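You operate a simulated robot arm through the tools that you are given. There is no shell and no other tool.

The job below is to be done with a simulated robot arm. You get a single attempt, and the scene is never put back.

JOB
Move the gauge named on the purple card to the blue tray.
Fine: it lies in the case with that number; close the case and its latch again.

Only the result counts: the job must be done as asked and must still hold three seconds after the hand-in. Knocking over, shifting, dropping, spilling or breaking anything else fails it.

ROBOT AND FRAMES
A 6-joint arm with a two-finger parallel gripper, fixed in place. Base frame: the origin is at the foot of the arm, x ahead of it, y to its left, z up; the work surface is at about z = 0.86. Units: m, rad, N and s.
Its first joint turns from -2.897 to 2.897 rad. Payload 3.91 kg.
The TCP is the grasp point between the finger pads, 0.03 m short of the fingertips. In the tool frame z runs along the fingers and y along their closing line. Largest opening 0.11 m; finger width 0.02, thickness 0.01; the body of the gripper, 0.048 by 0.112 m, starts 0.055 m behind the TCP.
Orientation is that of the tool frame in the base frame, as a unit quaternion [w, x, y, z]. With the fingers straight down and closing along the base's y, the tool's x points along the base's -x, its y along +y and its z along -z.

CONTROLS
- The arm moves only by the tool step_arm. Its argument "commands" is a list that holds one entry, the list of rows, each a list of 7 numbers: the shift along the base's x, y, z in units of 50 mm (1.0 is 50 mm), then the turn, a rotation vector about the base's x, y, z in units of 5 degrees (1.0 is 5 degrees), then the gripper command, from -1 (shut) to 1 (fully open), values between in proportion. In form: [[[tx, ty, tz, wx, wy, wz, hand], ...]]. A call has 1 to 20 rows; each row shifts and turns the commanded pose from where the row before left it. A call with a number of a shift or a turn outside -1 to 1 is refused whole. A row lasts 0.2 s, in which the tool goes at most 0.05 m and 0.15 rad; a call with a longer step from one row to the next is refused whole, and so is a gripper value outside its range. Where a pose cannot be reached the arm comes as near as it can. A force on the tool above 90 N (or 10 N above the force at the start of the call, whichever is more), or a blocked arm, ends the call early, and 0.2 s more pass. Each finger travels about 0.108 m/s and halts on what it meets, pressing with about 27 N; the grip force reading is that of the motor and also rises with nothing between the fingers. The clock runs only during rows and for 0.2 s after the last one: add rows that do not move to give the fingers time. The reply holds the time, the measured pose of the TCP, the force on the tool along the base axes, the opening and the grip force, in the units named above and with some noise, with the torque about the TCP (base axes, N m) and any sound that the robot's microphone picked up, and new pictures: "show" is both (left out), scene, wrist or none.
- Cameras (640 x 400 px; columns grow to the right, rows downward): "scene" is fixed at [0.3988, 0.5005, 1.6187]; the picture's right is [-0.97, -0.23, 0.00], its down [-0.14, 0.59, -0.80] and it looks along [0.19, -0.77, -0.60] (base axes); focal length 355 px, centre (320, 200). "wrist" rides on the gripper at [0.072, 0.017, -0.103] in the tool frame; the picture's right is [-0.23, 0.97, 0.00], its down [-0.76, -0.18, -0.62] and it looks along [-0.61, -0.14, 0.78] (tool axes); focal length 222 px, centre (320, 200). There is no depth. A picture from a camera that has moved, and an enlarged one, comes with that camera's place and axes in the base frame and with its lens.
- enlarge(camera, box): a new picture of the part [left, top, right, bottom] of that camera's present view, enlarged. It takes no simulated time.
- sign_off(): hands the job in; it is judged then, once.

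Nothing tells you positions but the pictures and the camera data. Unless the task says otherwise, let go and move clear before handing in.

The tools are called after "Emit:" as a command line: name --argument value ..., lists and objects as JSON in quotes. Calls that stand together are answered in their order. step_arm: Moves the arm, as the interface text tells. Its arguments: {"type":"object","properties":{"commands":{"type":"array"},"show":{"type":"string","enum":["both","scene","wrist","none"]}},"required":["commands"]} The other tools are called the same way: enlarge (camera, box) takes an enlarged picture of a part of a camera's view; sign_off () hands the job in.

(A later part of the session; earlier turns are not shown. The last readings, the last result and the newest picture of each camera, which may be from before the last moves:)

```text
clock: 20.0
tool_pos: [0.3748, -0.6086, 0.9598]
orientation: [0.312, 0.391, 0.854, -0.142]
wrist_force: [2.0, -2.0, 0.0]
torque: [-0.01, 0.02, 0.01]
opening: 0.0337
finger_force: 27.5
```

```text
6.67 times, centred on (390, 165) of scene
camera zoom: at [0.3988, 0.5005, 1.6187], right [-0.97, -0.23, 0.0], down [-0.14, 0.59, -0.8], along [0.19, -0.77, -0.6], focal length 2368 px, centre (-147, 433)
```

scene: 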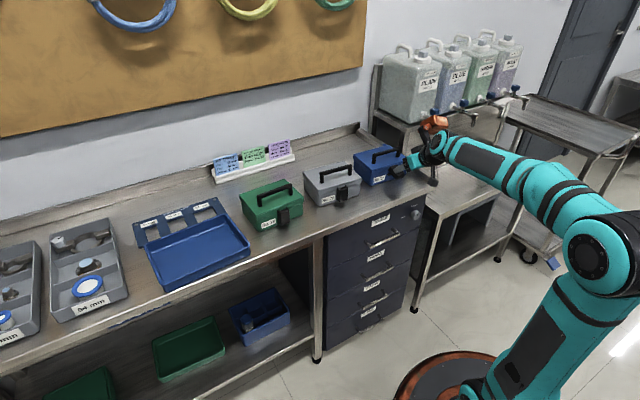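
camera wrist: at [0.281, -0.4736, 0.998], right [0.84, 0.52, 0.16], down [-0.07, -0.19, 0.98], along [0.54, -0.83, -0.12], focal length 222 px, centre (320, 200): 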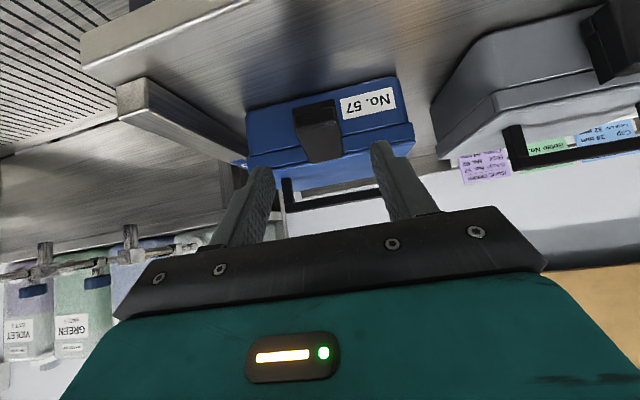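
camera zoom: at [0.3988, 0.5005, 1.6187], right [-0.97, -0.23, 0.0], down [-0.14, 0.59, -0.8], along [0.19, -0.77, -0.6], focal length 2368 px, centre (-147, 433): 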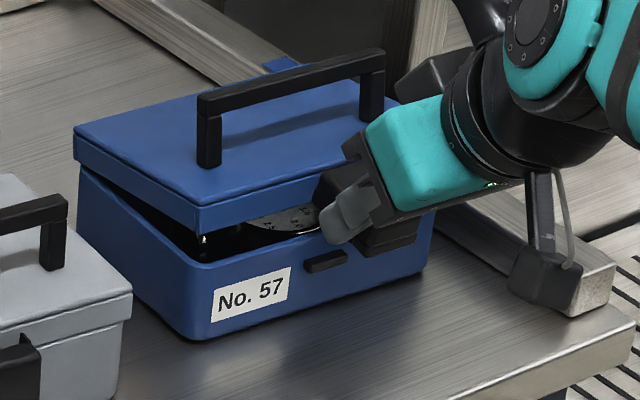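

The lid lifts with the flap and the forces stay small; a gauge shape shows inside. I'll keep lifting along the arc.

Emit:
step_arm --commands '[[[0.046, -0.053, 0.26, 0.378, 0.328, 0, -1], [0.064, -0.074, 0.25, 0.378, 0.328, 0, -1], [0.079, -0.091, 0.246, 0.378, 0.328, 0, -1], [0.084, -0.097, 0.234, 0.378, 0.328, 0, -1]]]' --show "none"

Emit:
step_arm --commands '[[[0.096, -0.11, 0.222, 0.378, 0.328, 0, -1], [0.108, -0.124, 0.212, 0.378, 0.328, 0, -1]]]' --show "both"

Emit:
enlarge --camera "scene" --box '[350, 125, 430, 195]'

```text
clock: 21.0
tool_pos: [0.3888, -0.6246, 1.0108]
orientation: [0.236, 0.401, 0.879, -0.107]
wrist_force: [0.5, -2.1, 0.4]
torque: [0.01, 0.05, 0.02]
opening: 0.0336
finger_force: 26.7
```

```text
clock: 21.6
tool_pos: [0.3982, -0.6362, 1.0321]
orientation: [0.196, 0.405, 0.888, -0.089]
wrist_force: [0.2, -1.2, 0.0]
torque: [0.01, 0.01, -0.02]
opening: 0.0337
finger_force: 26.9
camera wrist: at [0.3403, -0.5416, 1.0956], right [0.87, 0.48, 0.1], down [0.15, -0.44, 0.89], along [0.47, -0.76, -0.45], focal length 222 px, centre (320, 200)
```

scene: 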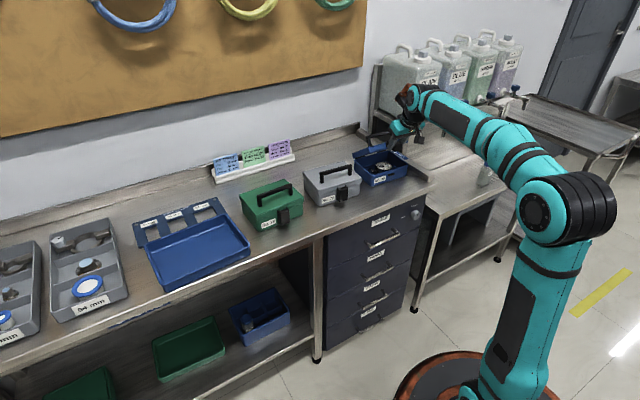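
wrist: 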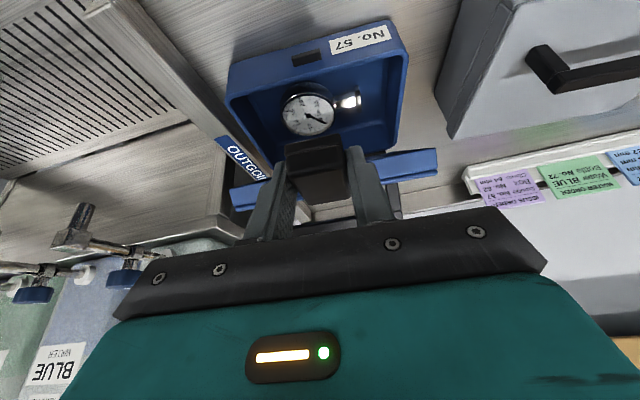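

```text
5.71 times, centred on (390, 160) of scene
camera zoom: at [0.3988, 0.5005, 1.6187], right [-0.97, -0.23, 0.0], down [-0.14, 0.59, -0.8], along [0.19, -0.77, -0.6], focal length 2030 px, centre (-80, 429)
```

zoom: 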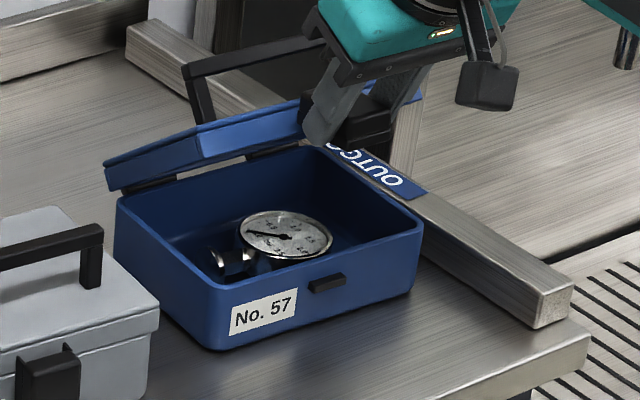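

Emit:
step_arm --commands '[[[0.121, -0.139, 0.198, 0.378, 0.328, 0, -1], [0.129, -0.148, 0.184, 0.378, 0.328, 0, -1], [0.138, -0.159, 0.164, 0.378, 0.328, 0, -1], [0.147, -0.169, 0.146, 0.378, 0.328, 0, -1]]]' --show "none"

Emit:
step_arm --commands '[[[0.154, -0.177, 0.13, 0.378, 0.328, 0, -1], [0.161, -0.186, 0.11, 0.378, 0.328, 0, -1], [0.164, -0.189, 0.09, 0.378, 0.328, 0, -1], [0.169, -0.195, 0.068, 0.378, 0.328, 0, -1]]]' --show "none"

Emit:
enlarge --camera "scene" --box '[350, 115, 430, 195]'

Emit:
enlarge --camera "wrist" --box '[180, 0, 480, 260]'

```text
clock: 22.6
tool_pos: [0.4246, -0.6664, 1.066]
orientation: [0.119, 0.411, 0.902, -0.054]
wrist_force: [-0.5, 0.5, 0.1]
torque: [-0.12, 0.15, 0.14]
opening: 0.0337
finger_force: 26.7
```

```text
clock: 23.6
tool_pos: [0.4572, -0.704, 1.0884]
orientation: [0.04, 0.416, 0.909, -0.018]
wrist_force: [-5.6, -2.9, 10.1]
torque: [-0.34, 0.03, 0.03]
opening: 0.0338
finger_force: 27.0
```

```text
5.00 times, centred on (390, 155) of scene
camera zoom: at [0.3988, 0.5005, 1.6187], right [-0.97, -0.23, 0.0], down [-0.14, 0.59, -0.8], along [0.19, -0.77, -0.6], focal length 1776 px, centre (-30, 425)
```

zoom: 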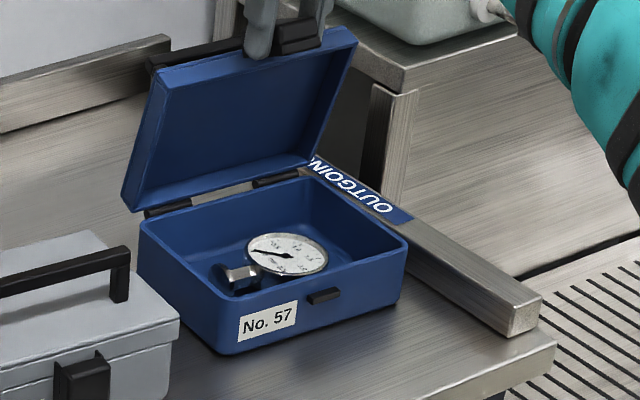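

```text
1.54 times, centred on (330, 130) of wrist
camera zoom: at [0.4183, -0.631, 1.1845], right [0.88, 0.47, 0.02], down [0.33, -0.65, 0.69], along [0.33, -0.6, -0.73], focal length 342 px, centre (305, 308)
```

zoom: 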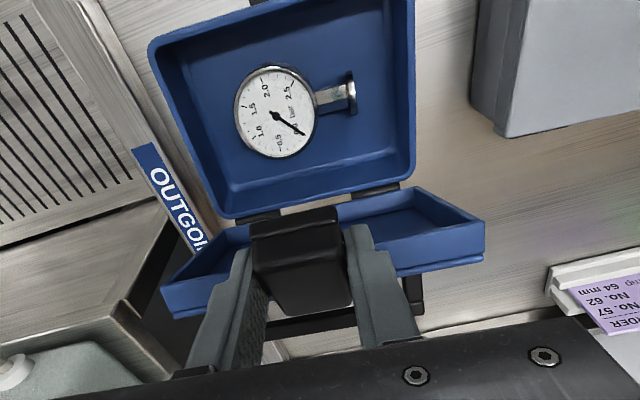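

Emit:
step_arm --commands '[[[0.195, -0.225, 0.094, 0.755, 0.656, 0, -1], [0.198, -0.228, 0.038, 0.755, 0.656, 0, -1]]]' --show "none"

Emit:
enlarge --camera "scene" --box '[350, 115, 430, 195]'

Emit:
enlarge --camera "wrist" --box '[180, 0, 480, 260]'

```text
clock: 24.2
tool_pos: [0.4789, -0.7269, 1.0927]
orientation: [-0.04, 0.414, 0.909, 0.018]
wrist_force: [2.5, 0.8, 3.8]
torque: [-0.05, -0.09, 0.08]
opening: 0.0337
finger_force: 27.0
```

```text
5.00 times, centred on (390, 155) of scene
camera zoom: at [0.3988, 0.5005, 1.6187], right [-0.97, -0.23, 0.0], down [-0.14, 0.59, -0.8], along [0.19, -0.77, -0.6], focal length 1776 px, centre (-30, 425)
```

zoom: 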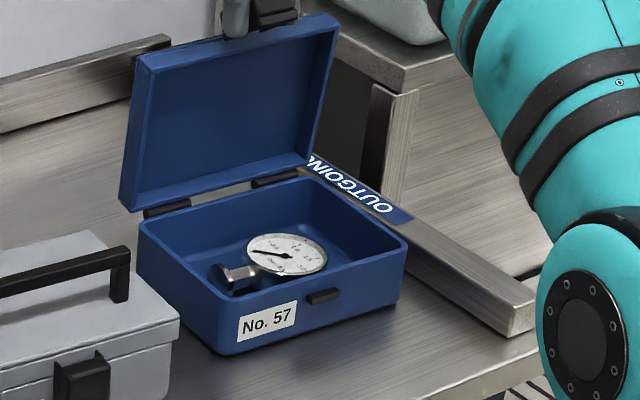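

```text
1.54 times, centred on (330, 130) of wrist
camera zoom: at [0.4511, -0.668, 1.2022], right [0.88, 0.47, -0.02], down [0.4, -0.73, 0.55], along [0.24, -0.5, -0.83], focal length 342 px, centre (305, 308)
```

zoom: 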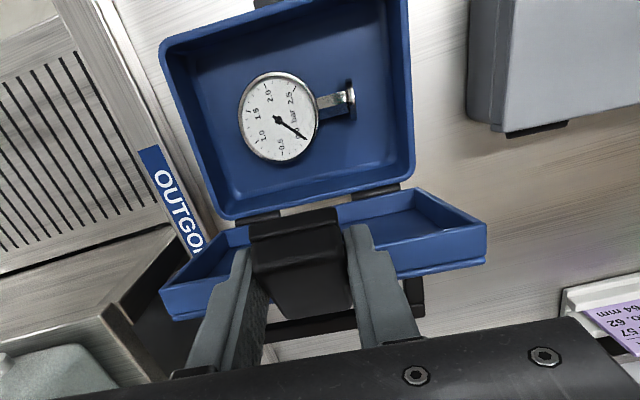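

Emit:
step_arm --commands '[[[0.199, -0.2295, 0.022, 0.755, 0.656, 0, -1], [0.199, -0.2295, -0.01, 0.755, 0.656, 0, -1], [0.195, -0.225, -0.02, 0.755, 0.656, 0, -1]]]' --show "none"

Emit:
enlarge --camera "scene" --box '[350, 115, 430, 195]'

Emit:
enlarge --camera "wrist" --box '[180, 0, 480, 260]'

```text
clock: 25.0
tool_pos: [0.479, -0.718, 1.0243]
orientation: [-0.154, 0.409, 0.897, 0.069]
wrist_force: [-6.3, -4.1, 14.4]
torque: [0.0, -0.38, -0.12]
opening: 0.0339
finger_force: 26.9
out of reach, approached as far as the arm can: row 2, 3
```

```text
5.00 times, centred on (390, 155) of scene
camera zoom: at [0.3988, 0.5005, 1.6187], right [-0.97, -0.23, 0.0], down [-0.14, 0.59, -0.8], along [0.19, -0.77, -0.6], focal length 1776 px, centre (-30, 425)
```

zoom: 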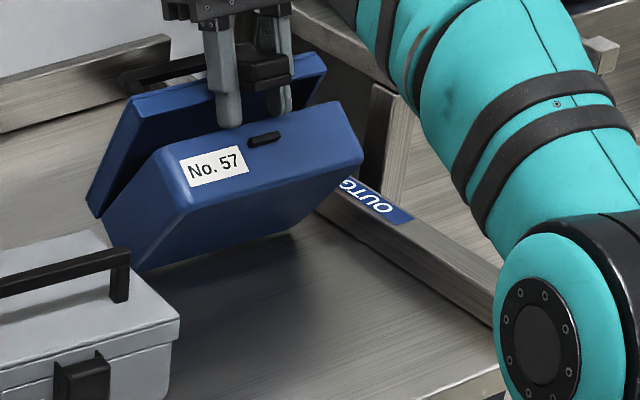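

```text
1.54 times, centred on (330, 130) of wrist
camera zoom: at [0.4707, -0.6804, 1.1465], right [0.88, 0.48, -0.08], down [0.47, -0.81, 0.34], along [0.1, -0.33, -0.94], focal length 342 px, centre (305, 308)
```

zoom: 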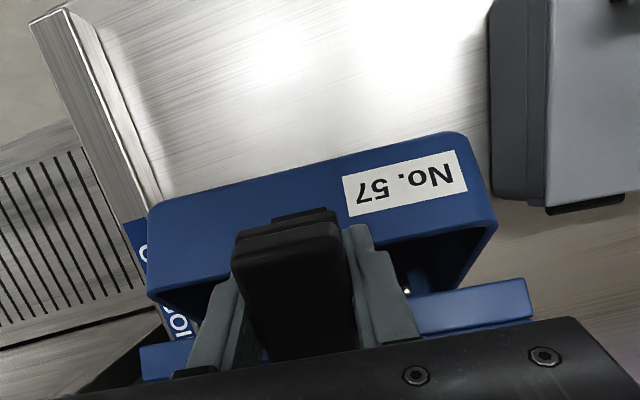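

The last rows ran out of reach. The arm sagged down, and with the lid at its stop the whole case tipped backwards, still held by the flap. I'll make a tiny upward move first to learn how the arm responds, then bring it back slowly.

Emit:
step_arm --commands '[[[0.0066, -0.0076, 0.1, 0, 0, 0, -1]]]' --show "both"

Emit:
enlarge --camera "scene" --box '[350, 115, 430, 195]'

```text
clock: 25.4
tool_pos: [0.4766, -0.7133, 1.0242]
orientation: [-0.156, 0.409, 0.896, 0.071]
wrist_force: [-5.2, -2.9, 8.3]
torque: [-0.13, -0.11, -0.15]
opening: 0.0334
finger_force: 26.7
out of reach, approached as far as the arm can: row 1
camera wrist: at [0.4689, -0.6766, 1.1464], right [0.88, 0.48, -0.08], down [0.47, -0.82, 0.33], along [0.09, -0.32, -0.94], focal length 222 px, centre (320, 200)
```

scene: 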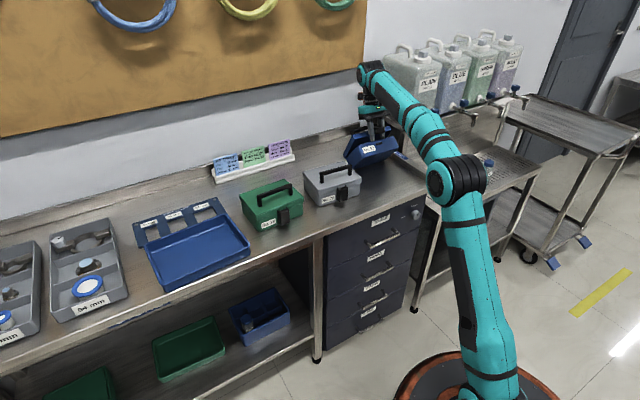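
wrist: 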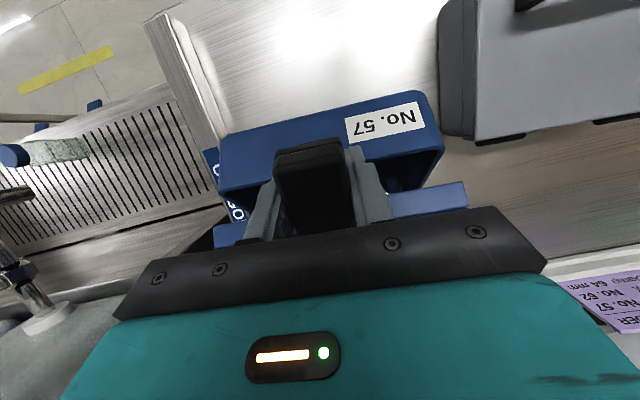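

```text
5.00 times, centred on (390, 155) of scene
camera zoom: at [0.3988, 0.5005, 1.6187], right [-0.97, -0.23, 0.0], down [-0.14, 0.59, -0.8], along [0.19, -0.77, -0.6], focal length 1776 px, centre (-30, 425)
```

zoom: 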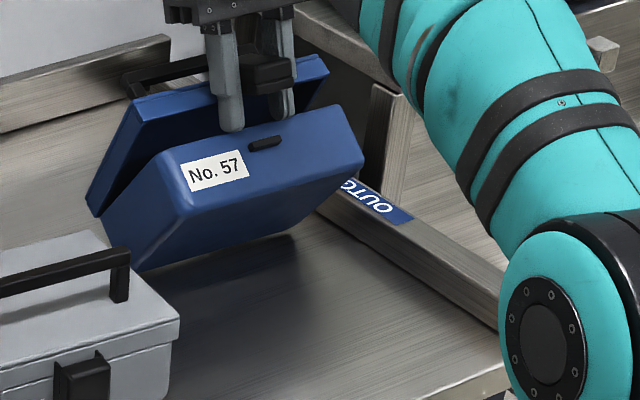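

The command is still beyond reach, and the case is leaning back nearly closed, held by its flap. I'll walk the commanded pose back onto the actual pose in small steps, so that control is regained without a jump.

Emit:
step_arm --commands '[[[-0.162, 0.241, -0.364, 0, 0, 0, -1]]]' --show "none"

```text
clock: 25.8
tool_pos: [0.4709, -0.703, 0.9993]
orientation: [-0.161, 0.407, 0.896, 0.075]
wrist_force: [1.5, -0.9, -4.3]
torque: [0.03, 0.39, -0.03]
opening: 0.0335
finger_force: 26.9
```

Emit:
enlarge --camera "scene" --box '[350, 115, 430, 195]'

Emit:
enlarge --camera "wrist" --box '[180, 0, 480, 260]'

```text
5.00 times, centred on (390, 155) of scene
camera zoom: at [0.3988, 0.5005, 1.6187], right [-0.97, -0.23, 0.0], down [-0.14, 0.59, -0.8], along [0.19, -0.77, -0.6], focal length 1776 px, centre (-30, 425)
```

zoom: 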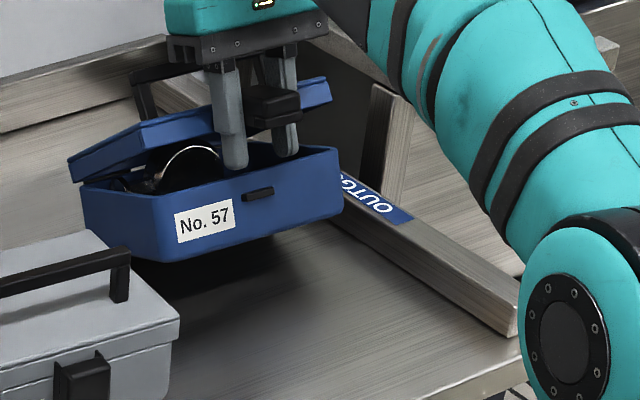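

```text
1.54 times, centred on (330, 130) of wrist
camera zoom: at [0.4634, -0.6673, 1.1222], right [0.87, 0.48, -0.08], down [0.48, -0.82, 0.32], along [0.09, -0.31, -0.95], focal length 342 px, centre (305, 308)
```

zoom: 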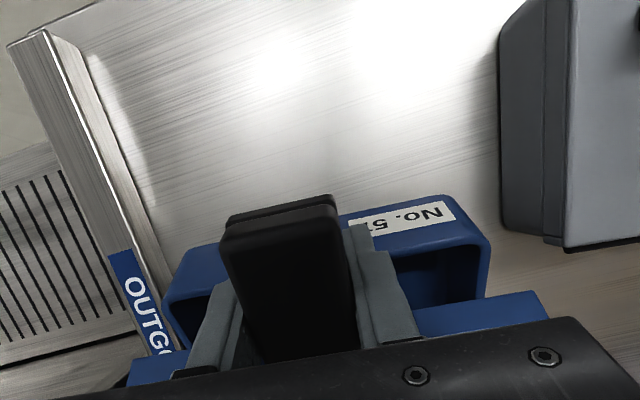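

Emit:
step_arm --commands '[[[0, 0, 0, 0, 0, 0, -1], [0, 0, 0, 0, 0, 0, -1]]]' --show "none"

Emit:
enlarge --camera "scene" --box '[350, 115, 430, 195]'

Emit:
enlarge --camera "wrist" --box '[180, 0, 480, 260]'

```text
clock: 26.4
tool_pos: [0.4687, -0.7017, 1.006]
orientation: [-0.159, 0.409, 0.896, 0.072]
wrist_force: [1.7, 0.9, -0.5]
torque: [0.16, -0.08, 0.11]
opening: 0.0334
finger_force: 27.0
```

```text
5.00 times, centred on (390, 155) of scene
camera zoom: at [0.3988, 0.5005, 1.6187], right [-0.97, -0.23, 0.0], down [-0.14, 0.59, -0.8], along [0.19, -0.77, -0.6], focal length 1776 px, centre (-30, 425)
```

zoom: 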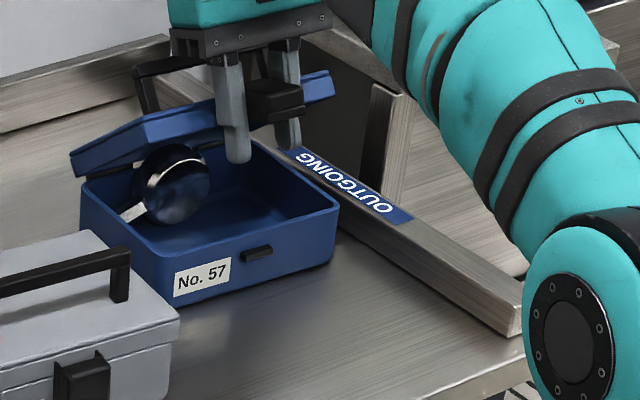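

```text
1.54 times, centred on (330, 130) of wrist
camera zoom: at [0.4612, -0.6657, 1.1278], right [0.88, 0.48, -0.08], down [0.48, -0.82, 0.32], along [0.09, -0.32, -0.94], focal length 342 px, centre (305, 308)
```

zoom: 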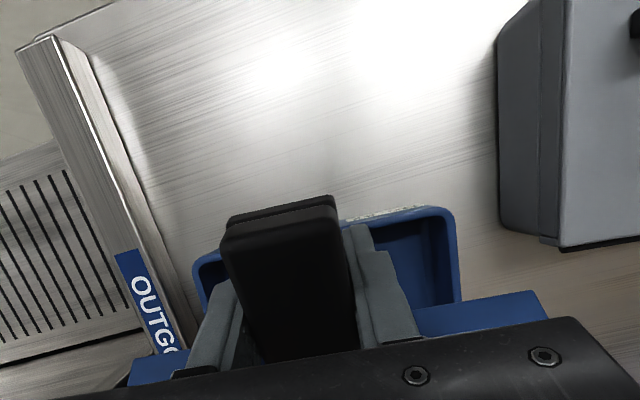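

The case has dropped flat again with the gauge still inside, though it sits about 8 cm further back than at the start. I'll lower the lid gently by turning the tool back, and then drag the case forward by the flap.

Emit:
step_arm --commands '[[[-0.0525, 0.0604, -0.052, -0.68, -0.59, 0, -1], [-0.0525, 0.0604, -0.052, -0.68, -0.59, 0, -1], [-0.0525, 0.0604, -0.052, -0.68, -0.59, 0, -1], [-0.0525, 0.0604, -0.052, -0.68, -0.59, 0, -1], [-0.0525, 0.0604, -0.052, -0.68, -0.59, 0, -1]]]' --show "none"

Emit:
enlarge --camera "scene" --box '[350, 115, 430, 195]'

Emit:
enlarge --camera "wrist" --box '[180, 0, 480, 260]'

```text
clock: 27.6
tool_pos: [0.4554, -0.6859, 0.9942]
orientation: [0.02, 0.415, 0.91, -0.009]
wrist_force: [-2.5, 2.6, 4.1]
torque: [-0.12, -0.02, 0.0]
opening: 0.0339
finger_force: 26.9
```

```text
5.00 times, centred on (390, 155) of scene
camera zoom: at [0.3988, 0.5005, 1.6187], right [-0.97, -0.23, 0.0], down [-0.14, 0.59, -0.8], along [0.19, -0.77, -0.6], focal length 1776 px, centre (-30, 425)
```

zoom: 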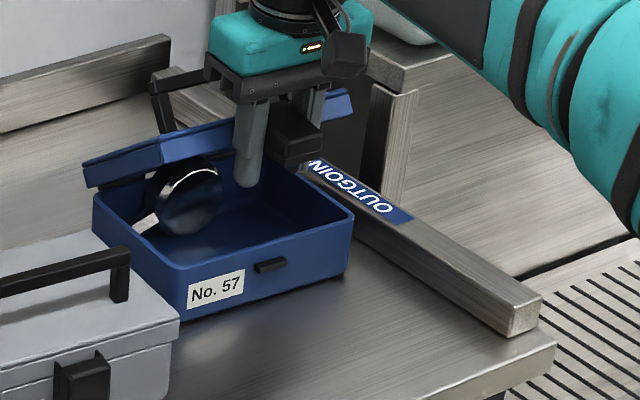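

```text
1.54 times, centred on (330, 130) of wrist
camera zoom: at [0.4188, -0.6164, 1.0943], right [0.88, 0.47, 0.01], down [0.35, -0.67, 0.66], along [0.31, -0.58, -0.75], focal length 342 px, centre (305, 308)
```

zoom: 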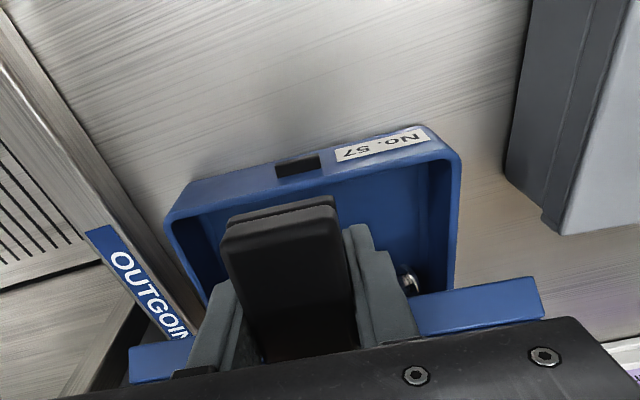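

The case slid forward about 2 cm with that move, and the lid is about a third open. I'll drag it further forward toward its original place.

Emit:
step_arm --commands '[[[-0.123, 0.142, 0, 0, 0, 0, -1], [-0.123, 0.142, 0, 0, 0, 0, -1], [-0.123, 0.142, 0, 0, 0, 0, -1], [-0.123, 0.142, 0, 0, 0, 0, -1]]]' --show "none"

Emit:
enlarge --camera "scene" --box '[350, 115, 430, 195]'

Emit:
enlarge --camera "wrist" --box '[180, 0, 480, 260]'

```text
clock: 28.6
tool_pos: [0.4302, -0.6583, 0.9935]
orientation: [0.021, 0.416, 0.909, -0.009]
wrist_force: [-0.3, 1.6, 1.1]
torque: [-0.03, -0.02, -0.1]
opening: 0.0338
finger_force: 27.3
```

```text
5.00 times, centred on (390, 155) of scene
camera zoom: at [0.3988, 0.5005, 1.6187], right [-0.97, -0.23, 0.0], down [-0.14, 0.59, -0.8], along [0.19, -0.77, -0.6], focal length 1776 px, centre (-30, 425)
```

zoom: 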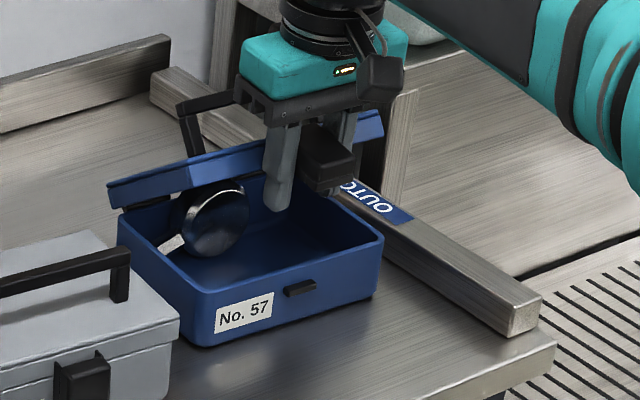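

```text
1.54 times, centred on (330, 130) of wrist
camera zoom: at [0.3939, -0.5883, 1.0935], right [0.88, 0.47, 0.01], down [0.35, -0.67, 0.66], along [0.31, -0.58, -0.75], focal length 342 px, centre (305, 308)
```

zoom: 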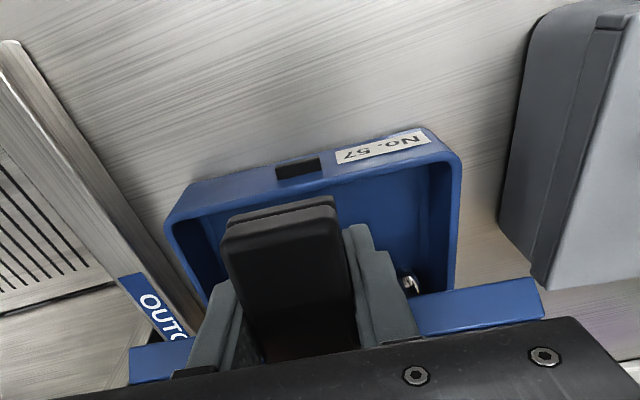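

Emit:
step_arm --commands '[[[-0.141, 0.089, 0, 0, 0, 0, -1], [-0.141, 0.089, 0, 0, 0, 0, -1], [-0.141, 0.089, 0, 0, 0, 0, -1], [-0.141, 0.089, 0, 0, 0, 0, -1], [-0.141, 0.089, 0, 0, 0, 0, -1]]]' --show "none"

Emit:
enlarge --camera "scene" --box '[350, 115, 430, 195]'

Emit:
enlarge --camera "wrist" --box '[180, 0, 480, 260]'

```text
clock: 29.8
tool_pos: [0.3965, -0.6357, 0.9937]
orientation: [0.019, 0.415, 0.909, -0.01]
wrist_force: [0.7, -0.1, 1.2]
torque: [-0.03, -0.04, -0.01]
opening: 0.0337
finger_force: 26.7
```

```text
5.00 times, centred on (390, 155) of scene
camera zoom: at [0.3988, 0.5005, 1.6187], right [-0.97, -0.23, 0.0], down [-0.14, 0.59, -0.8], along [0.19, -0.77, -0.6], focal length 1776 px, centre (-30, 425)
```

zoom: 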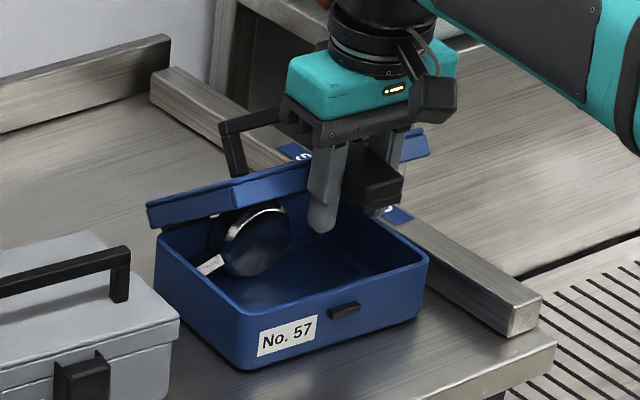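

```text
1.54 times, centred on (330, 130) of wrist
camera zoom: at [0.3598, -0.566, 1.0938], right [0.88, 0.47, 0.01], down [0.35, -0.67, 0.66], along [0.31, -0.58, -0.75], focal length 342 px, centre (305, 308)
```

zoom: 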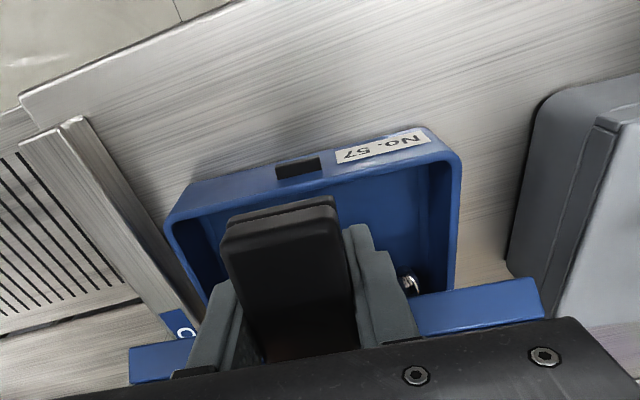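

Emit:
enlarge --camera "scene" --box '[380, 125, 412, 150]'

Emit:
enlarge --camera "scene" --box '[365, 130, 415, 170]'

Emit:
enlarge --camera "wrist" --box '[260, 80, 400, 220]'

```text
16.00 times, centred on (396, 138) of scene
camera zoom: at [0.3988, 0.5005, 1.6187], right [-0.97, -0.23, 0.0], down [-0.14, 0.59, -0.8], along [0.19, -0.77, -0.6], focal length 5684 px, centre (-896, 1200)
```

zoom: 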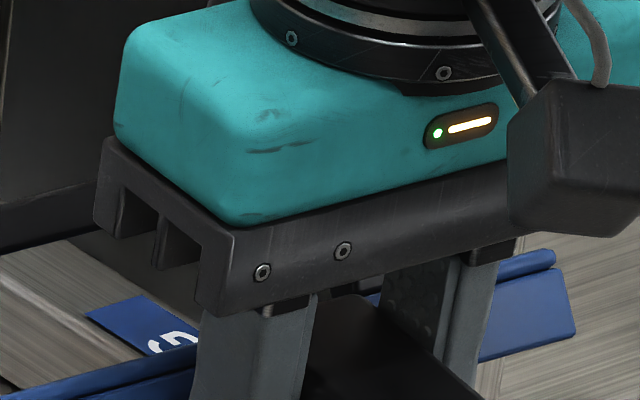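

```text
10.00 times, centred on (390, 150) of scene
camera zoom: at [0.3988, 0.5005, 1.6187], right [-0.97, -0.23, 0.0], down [-0.14, 0.59, -0.8], along [0.19, -0.77, -0.6], focal length 3552 px, centre (-380, 700)
```

zoom: 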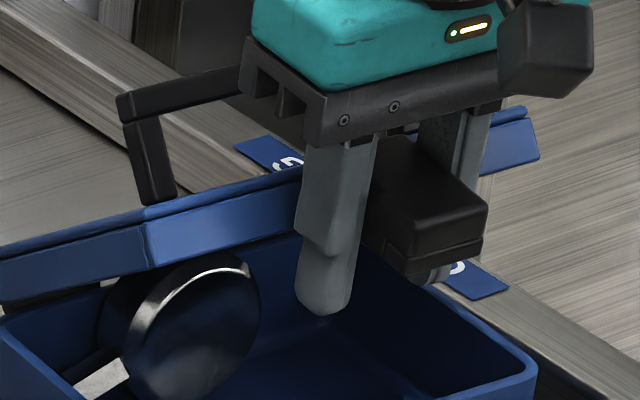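

```text
2.86 times, centred on (330, 150) of wrist
camera zoom: at [0.3598, -0.566, 1.0938], right [0.88, 0.47, 0.01], down [0.35, -0.67, 0.66], along [0.31, -0.58, -0.75], focal length 635 px, centre (291, 343)
```

zoom: 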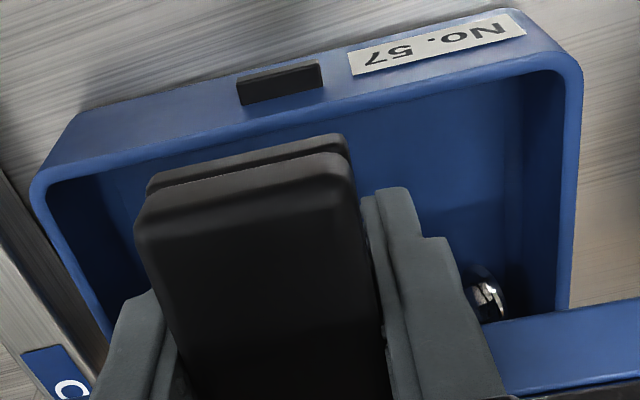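

The fingers hold the flap near its hinge end, with the tool nearly vertical, and the case is 2–3 cm closer than at the start. I'll raise the lid again along its arc, watching forces and keeping the tilt within reach.

Emit:
step_arm --commands '[[[0.0813, -0.0936, 0.174, 0.181, 0.157, 0, -1], [0.0813, -0.0936, 0.174, 0.181, 0.157, 0, -1], [0.115, -0.132, 0.152, 0.181, 0.157, 0, -1], [0.115, -0.132, 0.152, 0.181, 0.157, 0, -1], [0.13, -0.149, 0.116, 0.181, 0.157, 0, -1], [0.13, -0.149, 0.116, 0.181, 0.157, 0, -1]]]' --show "none"

Emit:
enlarge --camera "scene" --box '[350, 105, 430, 195]'

Emit:
enlarge --camera "wrist" --box '[180, 0, 480, 260]'

```text
clock: 31.2
tool_pos: [0.4294, -0.6721, 1.0367]
orientation: [-0.038, 0.414, 0.909, 0.016]
wrist_force: [0.0, -1.2, -5.4]
torque: [0.21, 0.02, -0.03]
opening: 0.0339
finger_force: 27.0
```

```text
4.44 times, centred on (390, 150) of scene
camera zoom: at [0.3988, 0.5005, 1.6187], right [-0.97, -0.23, 0.0], down [-0.14, 0.59, -0.8], along [0.19, -0.77, -0.6], focal length 1579 px, centre (9, 422)
```

zoom: 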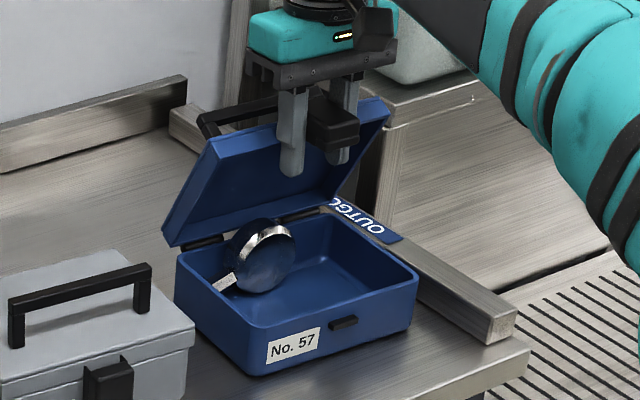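

```text
1.54 times, centred on (330, 130) of wrist
camera zoom: at [0.4019, -0.6133, 1.1462], right [0.88, 0.47, -0.02], down [0.4, -0.73, 0.56], along [0.25, -0.5, -0.83], focal length 342 px, centre (305, 308)
```

zoom: 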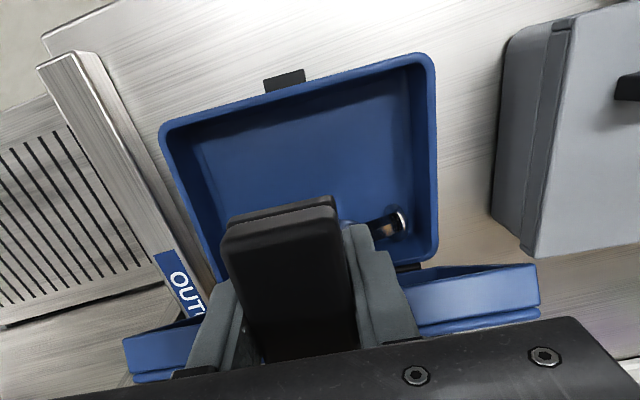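

Emit:
step_arm --commands '[[[0.141, -0.162, 0.065, 0.181, 0.157, 0, -1], [0.141, -0.162, 0.07, 0.181, 0.157, 0, -1], [0.148, -0.171, 0.04, 0.181, 0.157, 0, -1]]]' --show "none"

Emit:
enlarge --camera "scene" --box '[350, 105, 430, 195]'

Emit:
enlarge --camera "wrist" --box '[180, 0, 480, 260]'

```text
clock: 32.0
tool_pos: [0.4506, -0.6965, 1.0474]
orientation: [-0.067, 0.414, 0.907, 0.029]
wrist_force: [-1.1, 0.0, -5.8]
torque: [0.24, 0.05, 0.02]
opening: 0.0335
finger_force: 26.9
```

```text
4.44 times, centred on (390, 150) of scene
camera zoom: at [0.3988, 0.5005, 1.6187], right [-0.97, -0.23, 0.0], down [-0.14, 0.59, -0.8], along [0.19, -0.77, -0.6], focal length 1579 px, centre (9, 422)
```

zoom: 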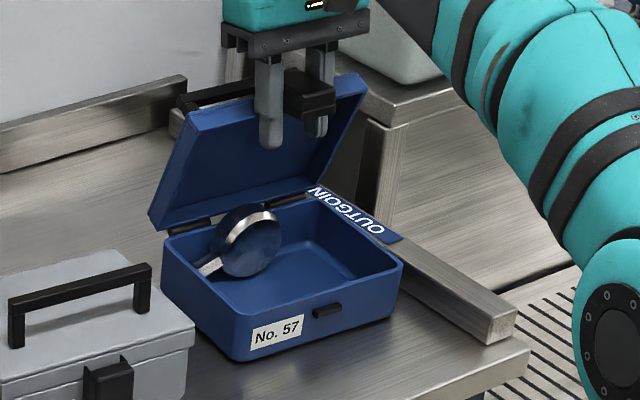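

```text
1.54 times, centred on (330, 130) of wrist
camera zoom: at [0.4276, -0.6422, 1.1604], right [0.88, 0.47, -0.03], down [0.42, -0.75, 0.51], along [0.21, -0.46, -0.86], focal length 342 px, centre (305, 308)
```

zoom: 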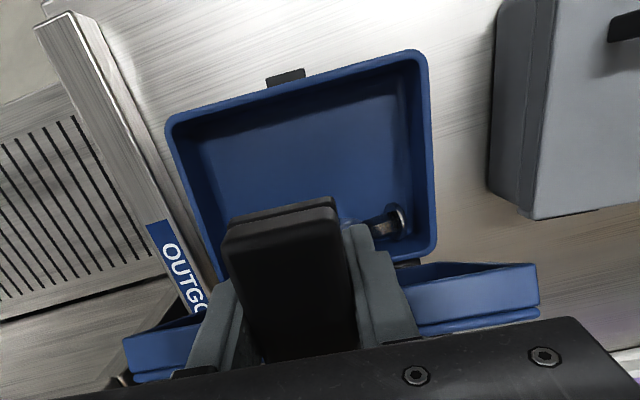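

In the last rows the case slid back instead of the lid opening, so the flap has reached its limit against the lid. I'll lower the lid again along the same arc to a small angle and release it there, to see whether it holds by itself.

Emit:
step_arm --commands '[[[-0.148, 0.171, -0.04, -0.181, -0.157, 0, -1], [-0.141, 0.162, -0.07, -0.181, -0.157, 0, -1], [-0.141, 0.162, -0.065, -0.181, -0.157, 0, -1], [-0.13, 0.149, -0.116, -0.181, -0.157, 0, -1], [-0.13, 0.149, -0.116, -0.181, -0.157, 0, -1], [-0.115, 0.132, -0.152, -0.181, -0.157, 0, -1], [-0.115, 0.132, -0.152, -0.181, -0.157, 0, -1], [-0.0813, 0.0936, -0.174, -0.181, -0.157, 0, -1], [-0.0813, 0.0936, -0.174, -0.181, -0.157, 0, -1]]]' --show "none"

Emit:
enlarge --camera "scene" --box '[350, 105, 430, 195]'

```text
clock: 34.0
tool_pos: [0.3954, -0.6372, 0.9929]
orientation: [0.02, 0.416, 0.909, -0.009]
wrist_force: [-4.0, 1.7, 3.4]
torque: [-0.04, -0.13, -0.15]
opening: 0.0334
finger_force: 27.1
```

```text
4.44 times, centred on (390, 150) of scene
camera zoom: at [0.3988, 0.5005, 1.6187], right [-0.97, -0.23, 0.0], down [-0.14, 0.59, -0.8], along [0.19, -0.77, -0.6], focal length 1579 px, centre (9, 422)
```

zoom: 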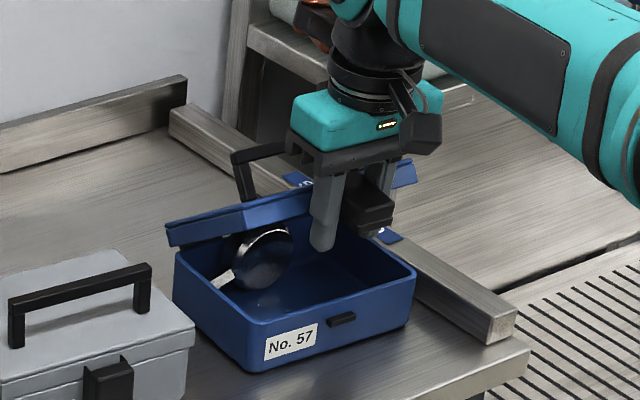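

Emit:
step_arm --commands '[[[-0.067, 0.077, -0.215, 0, 0, 0, -1], [-0.067, 0.077, -0.215, 0, 0, 0, -1], [-0.06, 0.069, -0.2, 0, 0, 0, -1]]]' --show "none"

Emit:
enlarge --camera "scene" --box '[350, 105, 430, 195]'

Emit:
enlarge --camera "wrist" --box '[180, 0, 480, 260]'

```text
clock: 34.8
tool_pos: [0.3849, -0.6242, 0.9625]
orientation: [0.019, 0.415, 0.91, -0.009]
wrist_force: [1.7, 1.1, -0.3]
torque: [0.08, -0.03, 0.19]
opening: 0.0335
finger_force: 26.8
```

```text
4.44 times, centred on (390, 150) of scene
camera zoom: at [0.3988, 0.5005, 1.6187], right [-0.97, -0.23, 0.0], down [-0.14, 0.59, -0.8], along [0.19, -0.77, -0.6], focal length 1579 px, centre (9, 422)
```

zoom: 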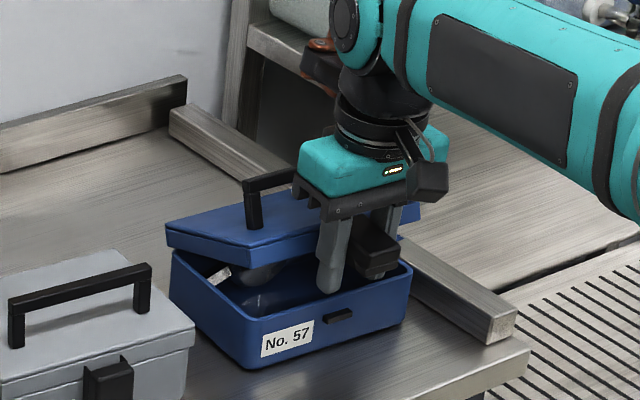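

```text
1.54 times, centred on (330, 130) of wrist
camera zoom: at [0.3495, -0.5554, 1.0616], right [0.88, 0.47, 0.01], down [0.35, -0.67, 0.66], along [0.31, -0.58, -0.75], focal length 342 px, centre (305, 308)
```

zoom: 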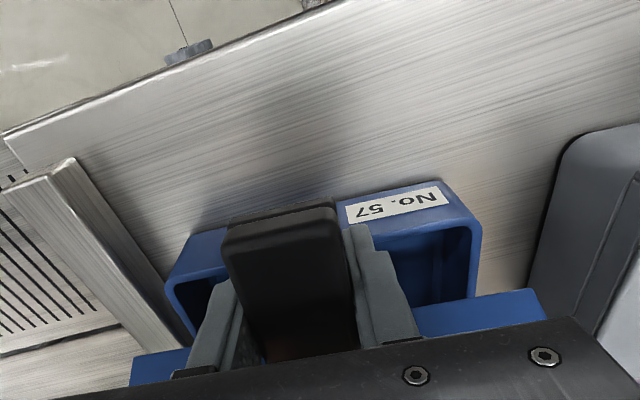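

Emit:
step_arm --commands '[[[0, 0, 0, 0, 0, 0, -0.1], [0, 0, 0, 0, 0, 0, -0.1]]]' --show "none"

Emit:
enlarge --camera "scene" --box '[350, 105, 430, 195]'

Emit:
enlarge --camera "wrist" --box '[180, 0, 480, 260]'

```text
clock: 35.4
tool_pos: [0.3842, -0.6258, 0.9615]
orientation: [0.021, 0.415, 0.909, -0.009]
wrist_force: [-0.4, 0.2, -0.1]
torque: [0.0, -0.01, -0.02]
opening: 0.0497
finger_force: 0.0
```

```text
4.44 times, centred on (390, 150) of scene
camera zoom: at [0.3988, 0.5005, 1.6187], right [-0.97, -0.23, 0.0], down [-0.14, 0.59, -0.8], along [0.19, -0.77, -0.6], focal length 1579 px, centre (9, 422)
```

zoom: 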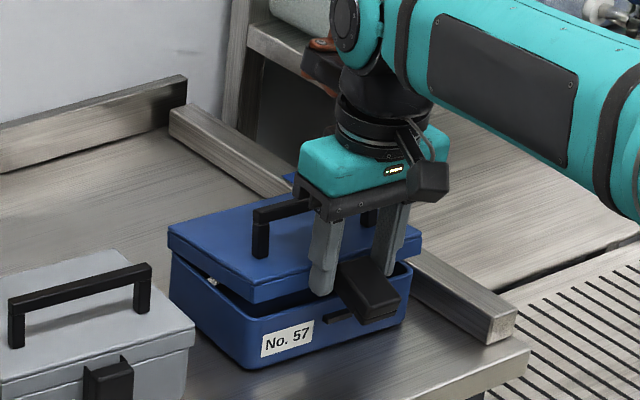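

```text
1.54 times, centred on (330, 130) of wrist
camera zoom: at [0.3491, -0.5557, 1.0617], right [0.88, 0.47, 0.01], down [0.35, -0.67, 0.66], along [0.31, -0.58, -0.75], focal length 342 px, centre (305, 308)
```

zoom: 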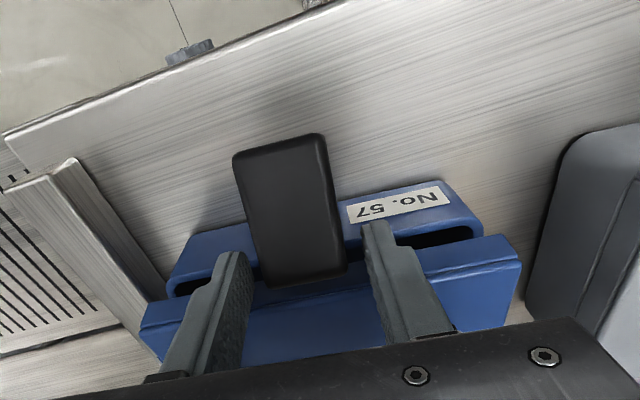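

The lid has settled, resting on the gauge, and the flap stays out at about 70°. I'll take a closer look to plan a re-grip with the tool tilted further toward the robot.

Emit:
enlarge --camera "scene" --box '[380, 155, 412, 180]'

Emit:
enlarge --camera "scene" --box '[365, 145, 425, 190]'

```text
16.00 times, centred on (396, 168) of scene
camera zoom: at [0.3988, 0.5005, 1.6187], right [-0.97, -0.23, 0.0], down [-0.14, 0.59, -0.8], along [0.19, -0.77, -0.6], focal length 5684 px, centre (-896, 720)
```

zoom: 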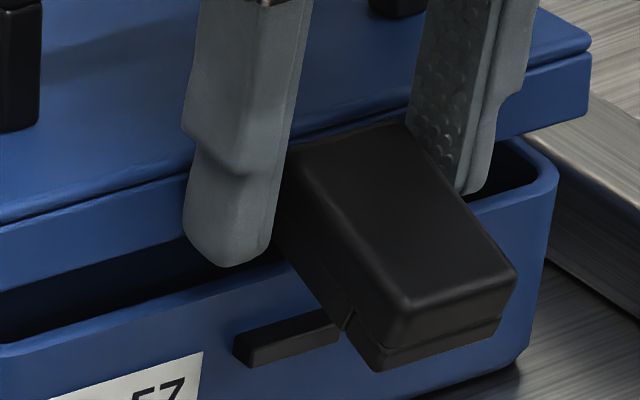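

```text
8.89 times, centred on (395, 168) of scene
camera zoom: at [0.3988, 0.5005, 1.6187], right [-0.97, -0.23, 0.0], down [-0.14, 0.59, -0.8], along [0.19, -0.77, -0.6], focal length 3158 px, centre (-347, 489)
```

zoom: 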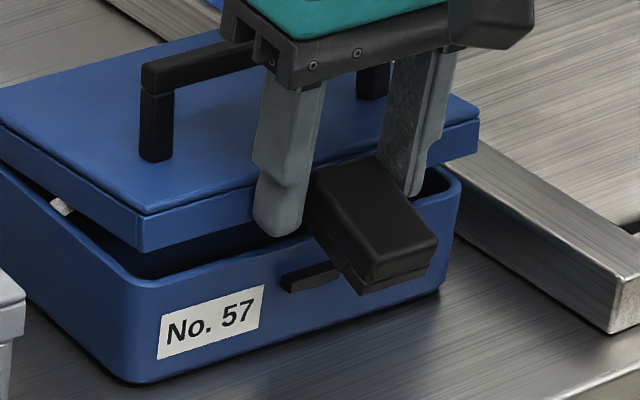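

Emit:
step_arm --commands '[[[0, 0, 0.5, 0, 0, 0, 0.0], [0, 0, 0.5, 0, 0, 0, 0.1], [-0.109, 0.131, -0.079, -0.889, -0.773, 0, 0.1], [-0.109, 0.131, -0.079, -0.889, -0.773, 0, 0.1], [-0.109, 0.131, -0.079, -0.889, -0.773, 0, 0.1], [-0.109, 0.131, -0.079, -0.889, -0.773, 0, 0.1], [-0.109, 0.131, -0.079, -0.889, -0.773, 0, 0.1], [-0.109, 0.131, -0.079, -0.889, -0.773, 0, 0.1], [-0.109, 0.131, -0.079, -0.889, -0.773, 0, 0.1], [-0.109, 0.131, -0.079, -0.889, -0.773, 0, 0.1], [-0.109, 0.131, -0.079, -0.889, -0.773, 0, 0.1], [0, 0, 0, 0, 0, 0, 0.1]]]' --show "scene"

Emit:
enlarge --camera "wrist" --box '[210, 90, 450, 250]'

Emit:
enlarge --camera "scene" --box '[350, 125, 430, 195]'

```text
clock: 38.0
tool_pos: [0.335, -0.565, 0.9754]
orientation: [0.424, 0.368, 0.804, -0.194]
wrist_force: [0.3, -0.1, 0.0]
torque: [-0.01, 0.02, 0.0]
opening: 0.0603
finger_force: 0.1
```

scene: 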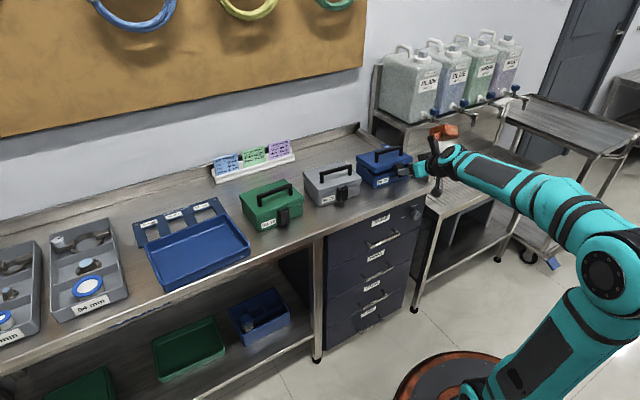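

```text
2.50 times, centred on (330, 170) of wrist
camera zoom: at [0.2667, -0.4579, 0.9742], right [0.82, 0.54, 0.19], down [-0.19, -0.05, 0.98], along [0.54, -0.84, 0.06], focal length 555 px, centre (295, 275)
```

zoom: 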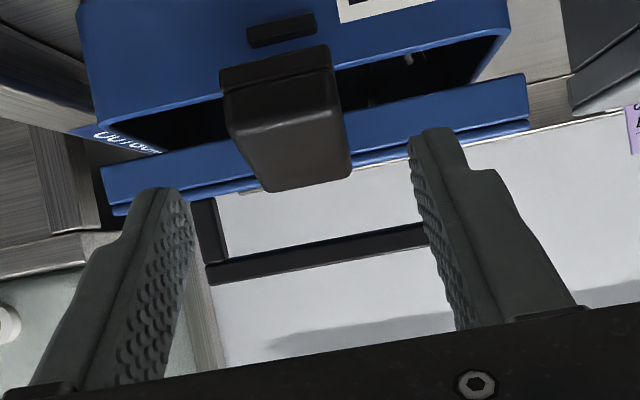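

```text
5.71 times, centred on (390, 160) of scene
camera zoom: at [0.3988, 0.5005, 1.6187], right [-0.97, -0.23, 0.0], down [-0.14, 0.59, -0.8], along [0.19, -0.77, -0.6], focal length 2030 px, centre (-80, 429)
```

zoom: 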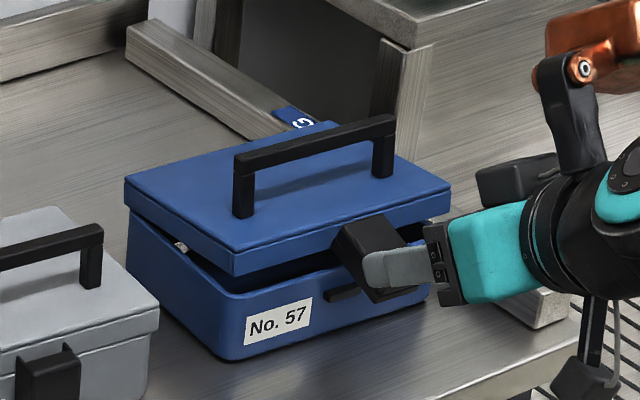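

Emit:
step_arm --commands '[[[0.179, -0.219, -0.189, 0, 0, 0, 0.1], [0.179, -0.219, -0.189, 0, 0, 0, 0.0], [0.179, -0.219, -0.189, 0, 0, 0, -0.1], [0, 0, 0, 0, 0, 0, -0.3]]]' --show "none"

Emit:
enlarge --camera "wrist" --box '[210, 90, 450, 250]'

Emit:
enlarge --camera "scene" --box '[350, 125, 430, 195]'

```text
clock: 39.0
tool_pos: [0.3628, -0.5982, 0.9471]
orientation: [0.424, 0.368, 0.805, -0.194]
wrist_force: [0.7, 0.1, 0.4]
torque: [-0.01, -0.02, -0.01]
opening: 0.0385
finger_force: 0.0
```

```text
2.50 times, centred on (330, 170) of wrist
camera zoom: at [0.2939, -0.4909, 0.946], right [0.82, 0.54, 0.19], down [-0.19, -0.05, 0.98], along [0.54, -0.84, 0.06], focal length 555 px, centre (295, 275)
```

zoom: 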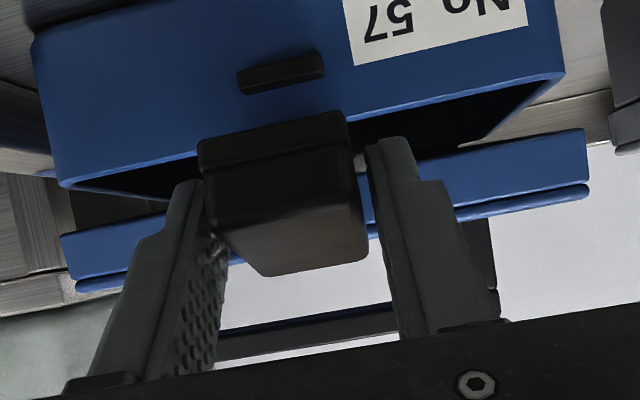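

```text
5.71 times, centred on (390, 160) of scene
camera zoom: at [0.3988, 0.5005, 1.6187], right [-0.97, -0.23, 0.0], down [-0.14, 0.59, -0.8], along [0.19, -0.77, -0.6], focal length 2030 px, centre (-80, 429)
```

zoom: 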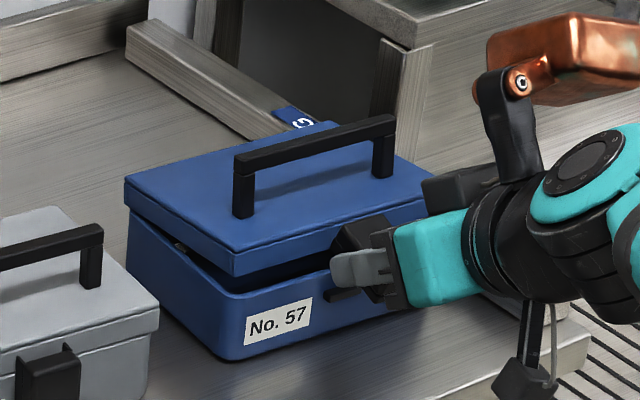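

The fingers surround the flap almost evenly. I'll shift 1 mm, grip, and drag the case a further 3 cm toward me to stay well within reach.

Emit:
step_arm --commands '[[[-0.014, -0.012, 0, 0, 0, 0, -0.4], [0, 0, 0, 0, 0, 0, -1], [0, 0, 0, 0, 0, 0, -1], [-0.0787, 0.0906, 0, 0, 0, 0, -1], [-0.0787, 0.0906, 0, 0, 0, 0, -1], [-0.0787, 0.0906, 0, 0, 0, 0, -1], [-0.0787, 0.0906, 0, 0, 0, 0, -1], [-0.0787, 0.0906, 0, 0, 0, 0, -1]]]' --show "none"

Emit:
enlarge --camera "wrist" --box '[210, 90, 450, 250]'

Emit:
enlarge --camera "scene" --box '[350, 125, 430, 195]'

```text
clock: 40.8
tool_pos: [0.343, -0.5755, 0.9472]
orientation: [0.424, 0.368, 0.805, -0.194]
wrist_force: [1.0, -0.7, 0.4]
torque: [0.01, -0.02, -0.14]
opening: 0.034
finger_force: 26.4
```

```text
2.50 times, centred on (330, 170) of wrist
camera zoom: at [0.2747, -0.4691, 0.9463], right [0.82, 0.54, 0.19], down [-0.19, -0.05, 0.98], along [0.54, -0.84, 0.06], focal length 555 px, centre (295, 275)
```

zoom: 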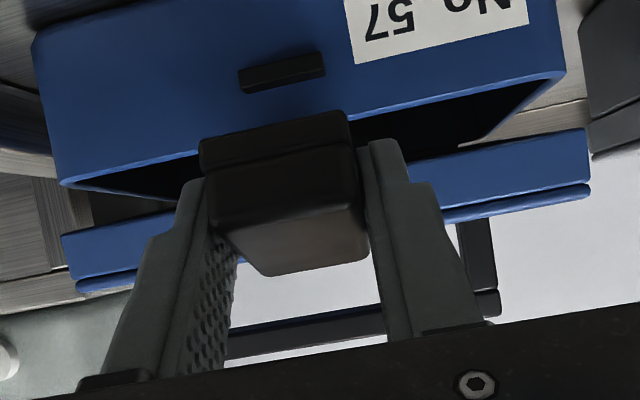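

```text
5.71 times, centred on (390, 160) of scene
camera zoom: at [0.3988, 0.5005, 1.6187], right [-0.97, -0.23, 0.0], down [-0.14, 0.59, -0.8], along [0.19, -0.77, -0.6], focal length 2030 px, centre (-80, 429)
```

zoom: 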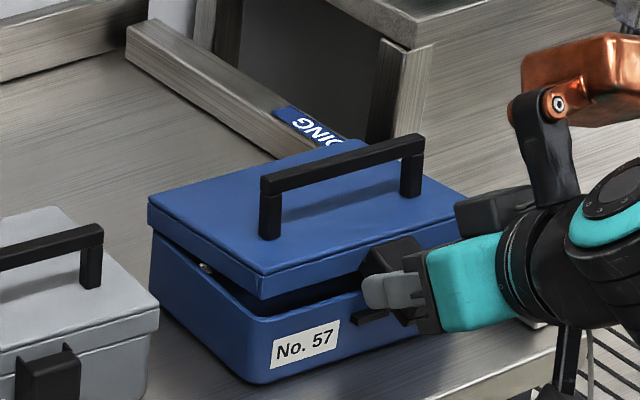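

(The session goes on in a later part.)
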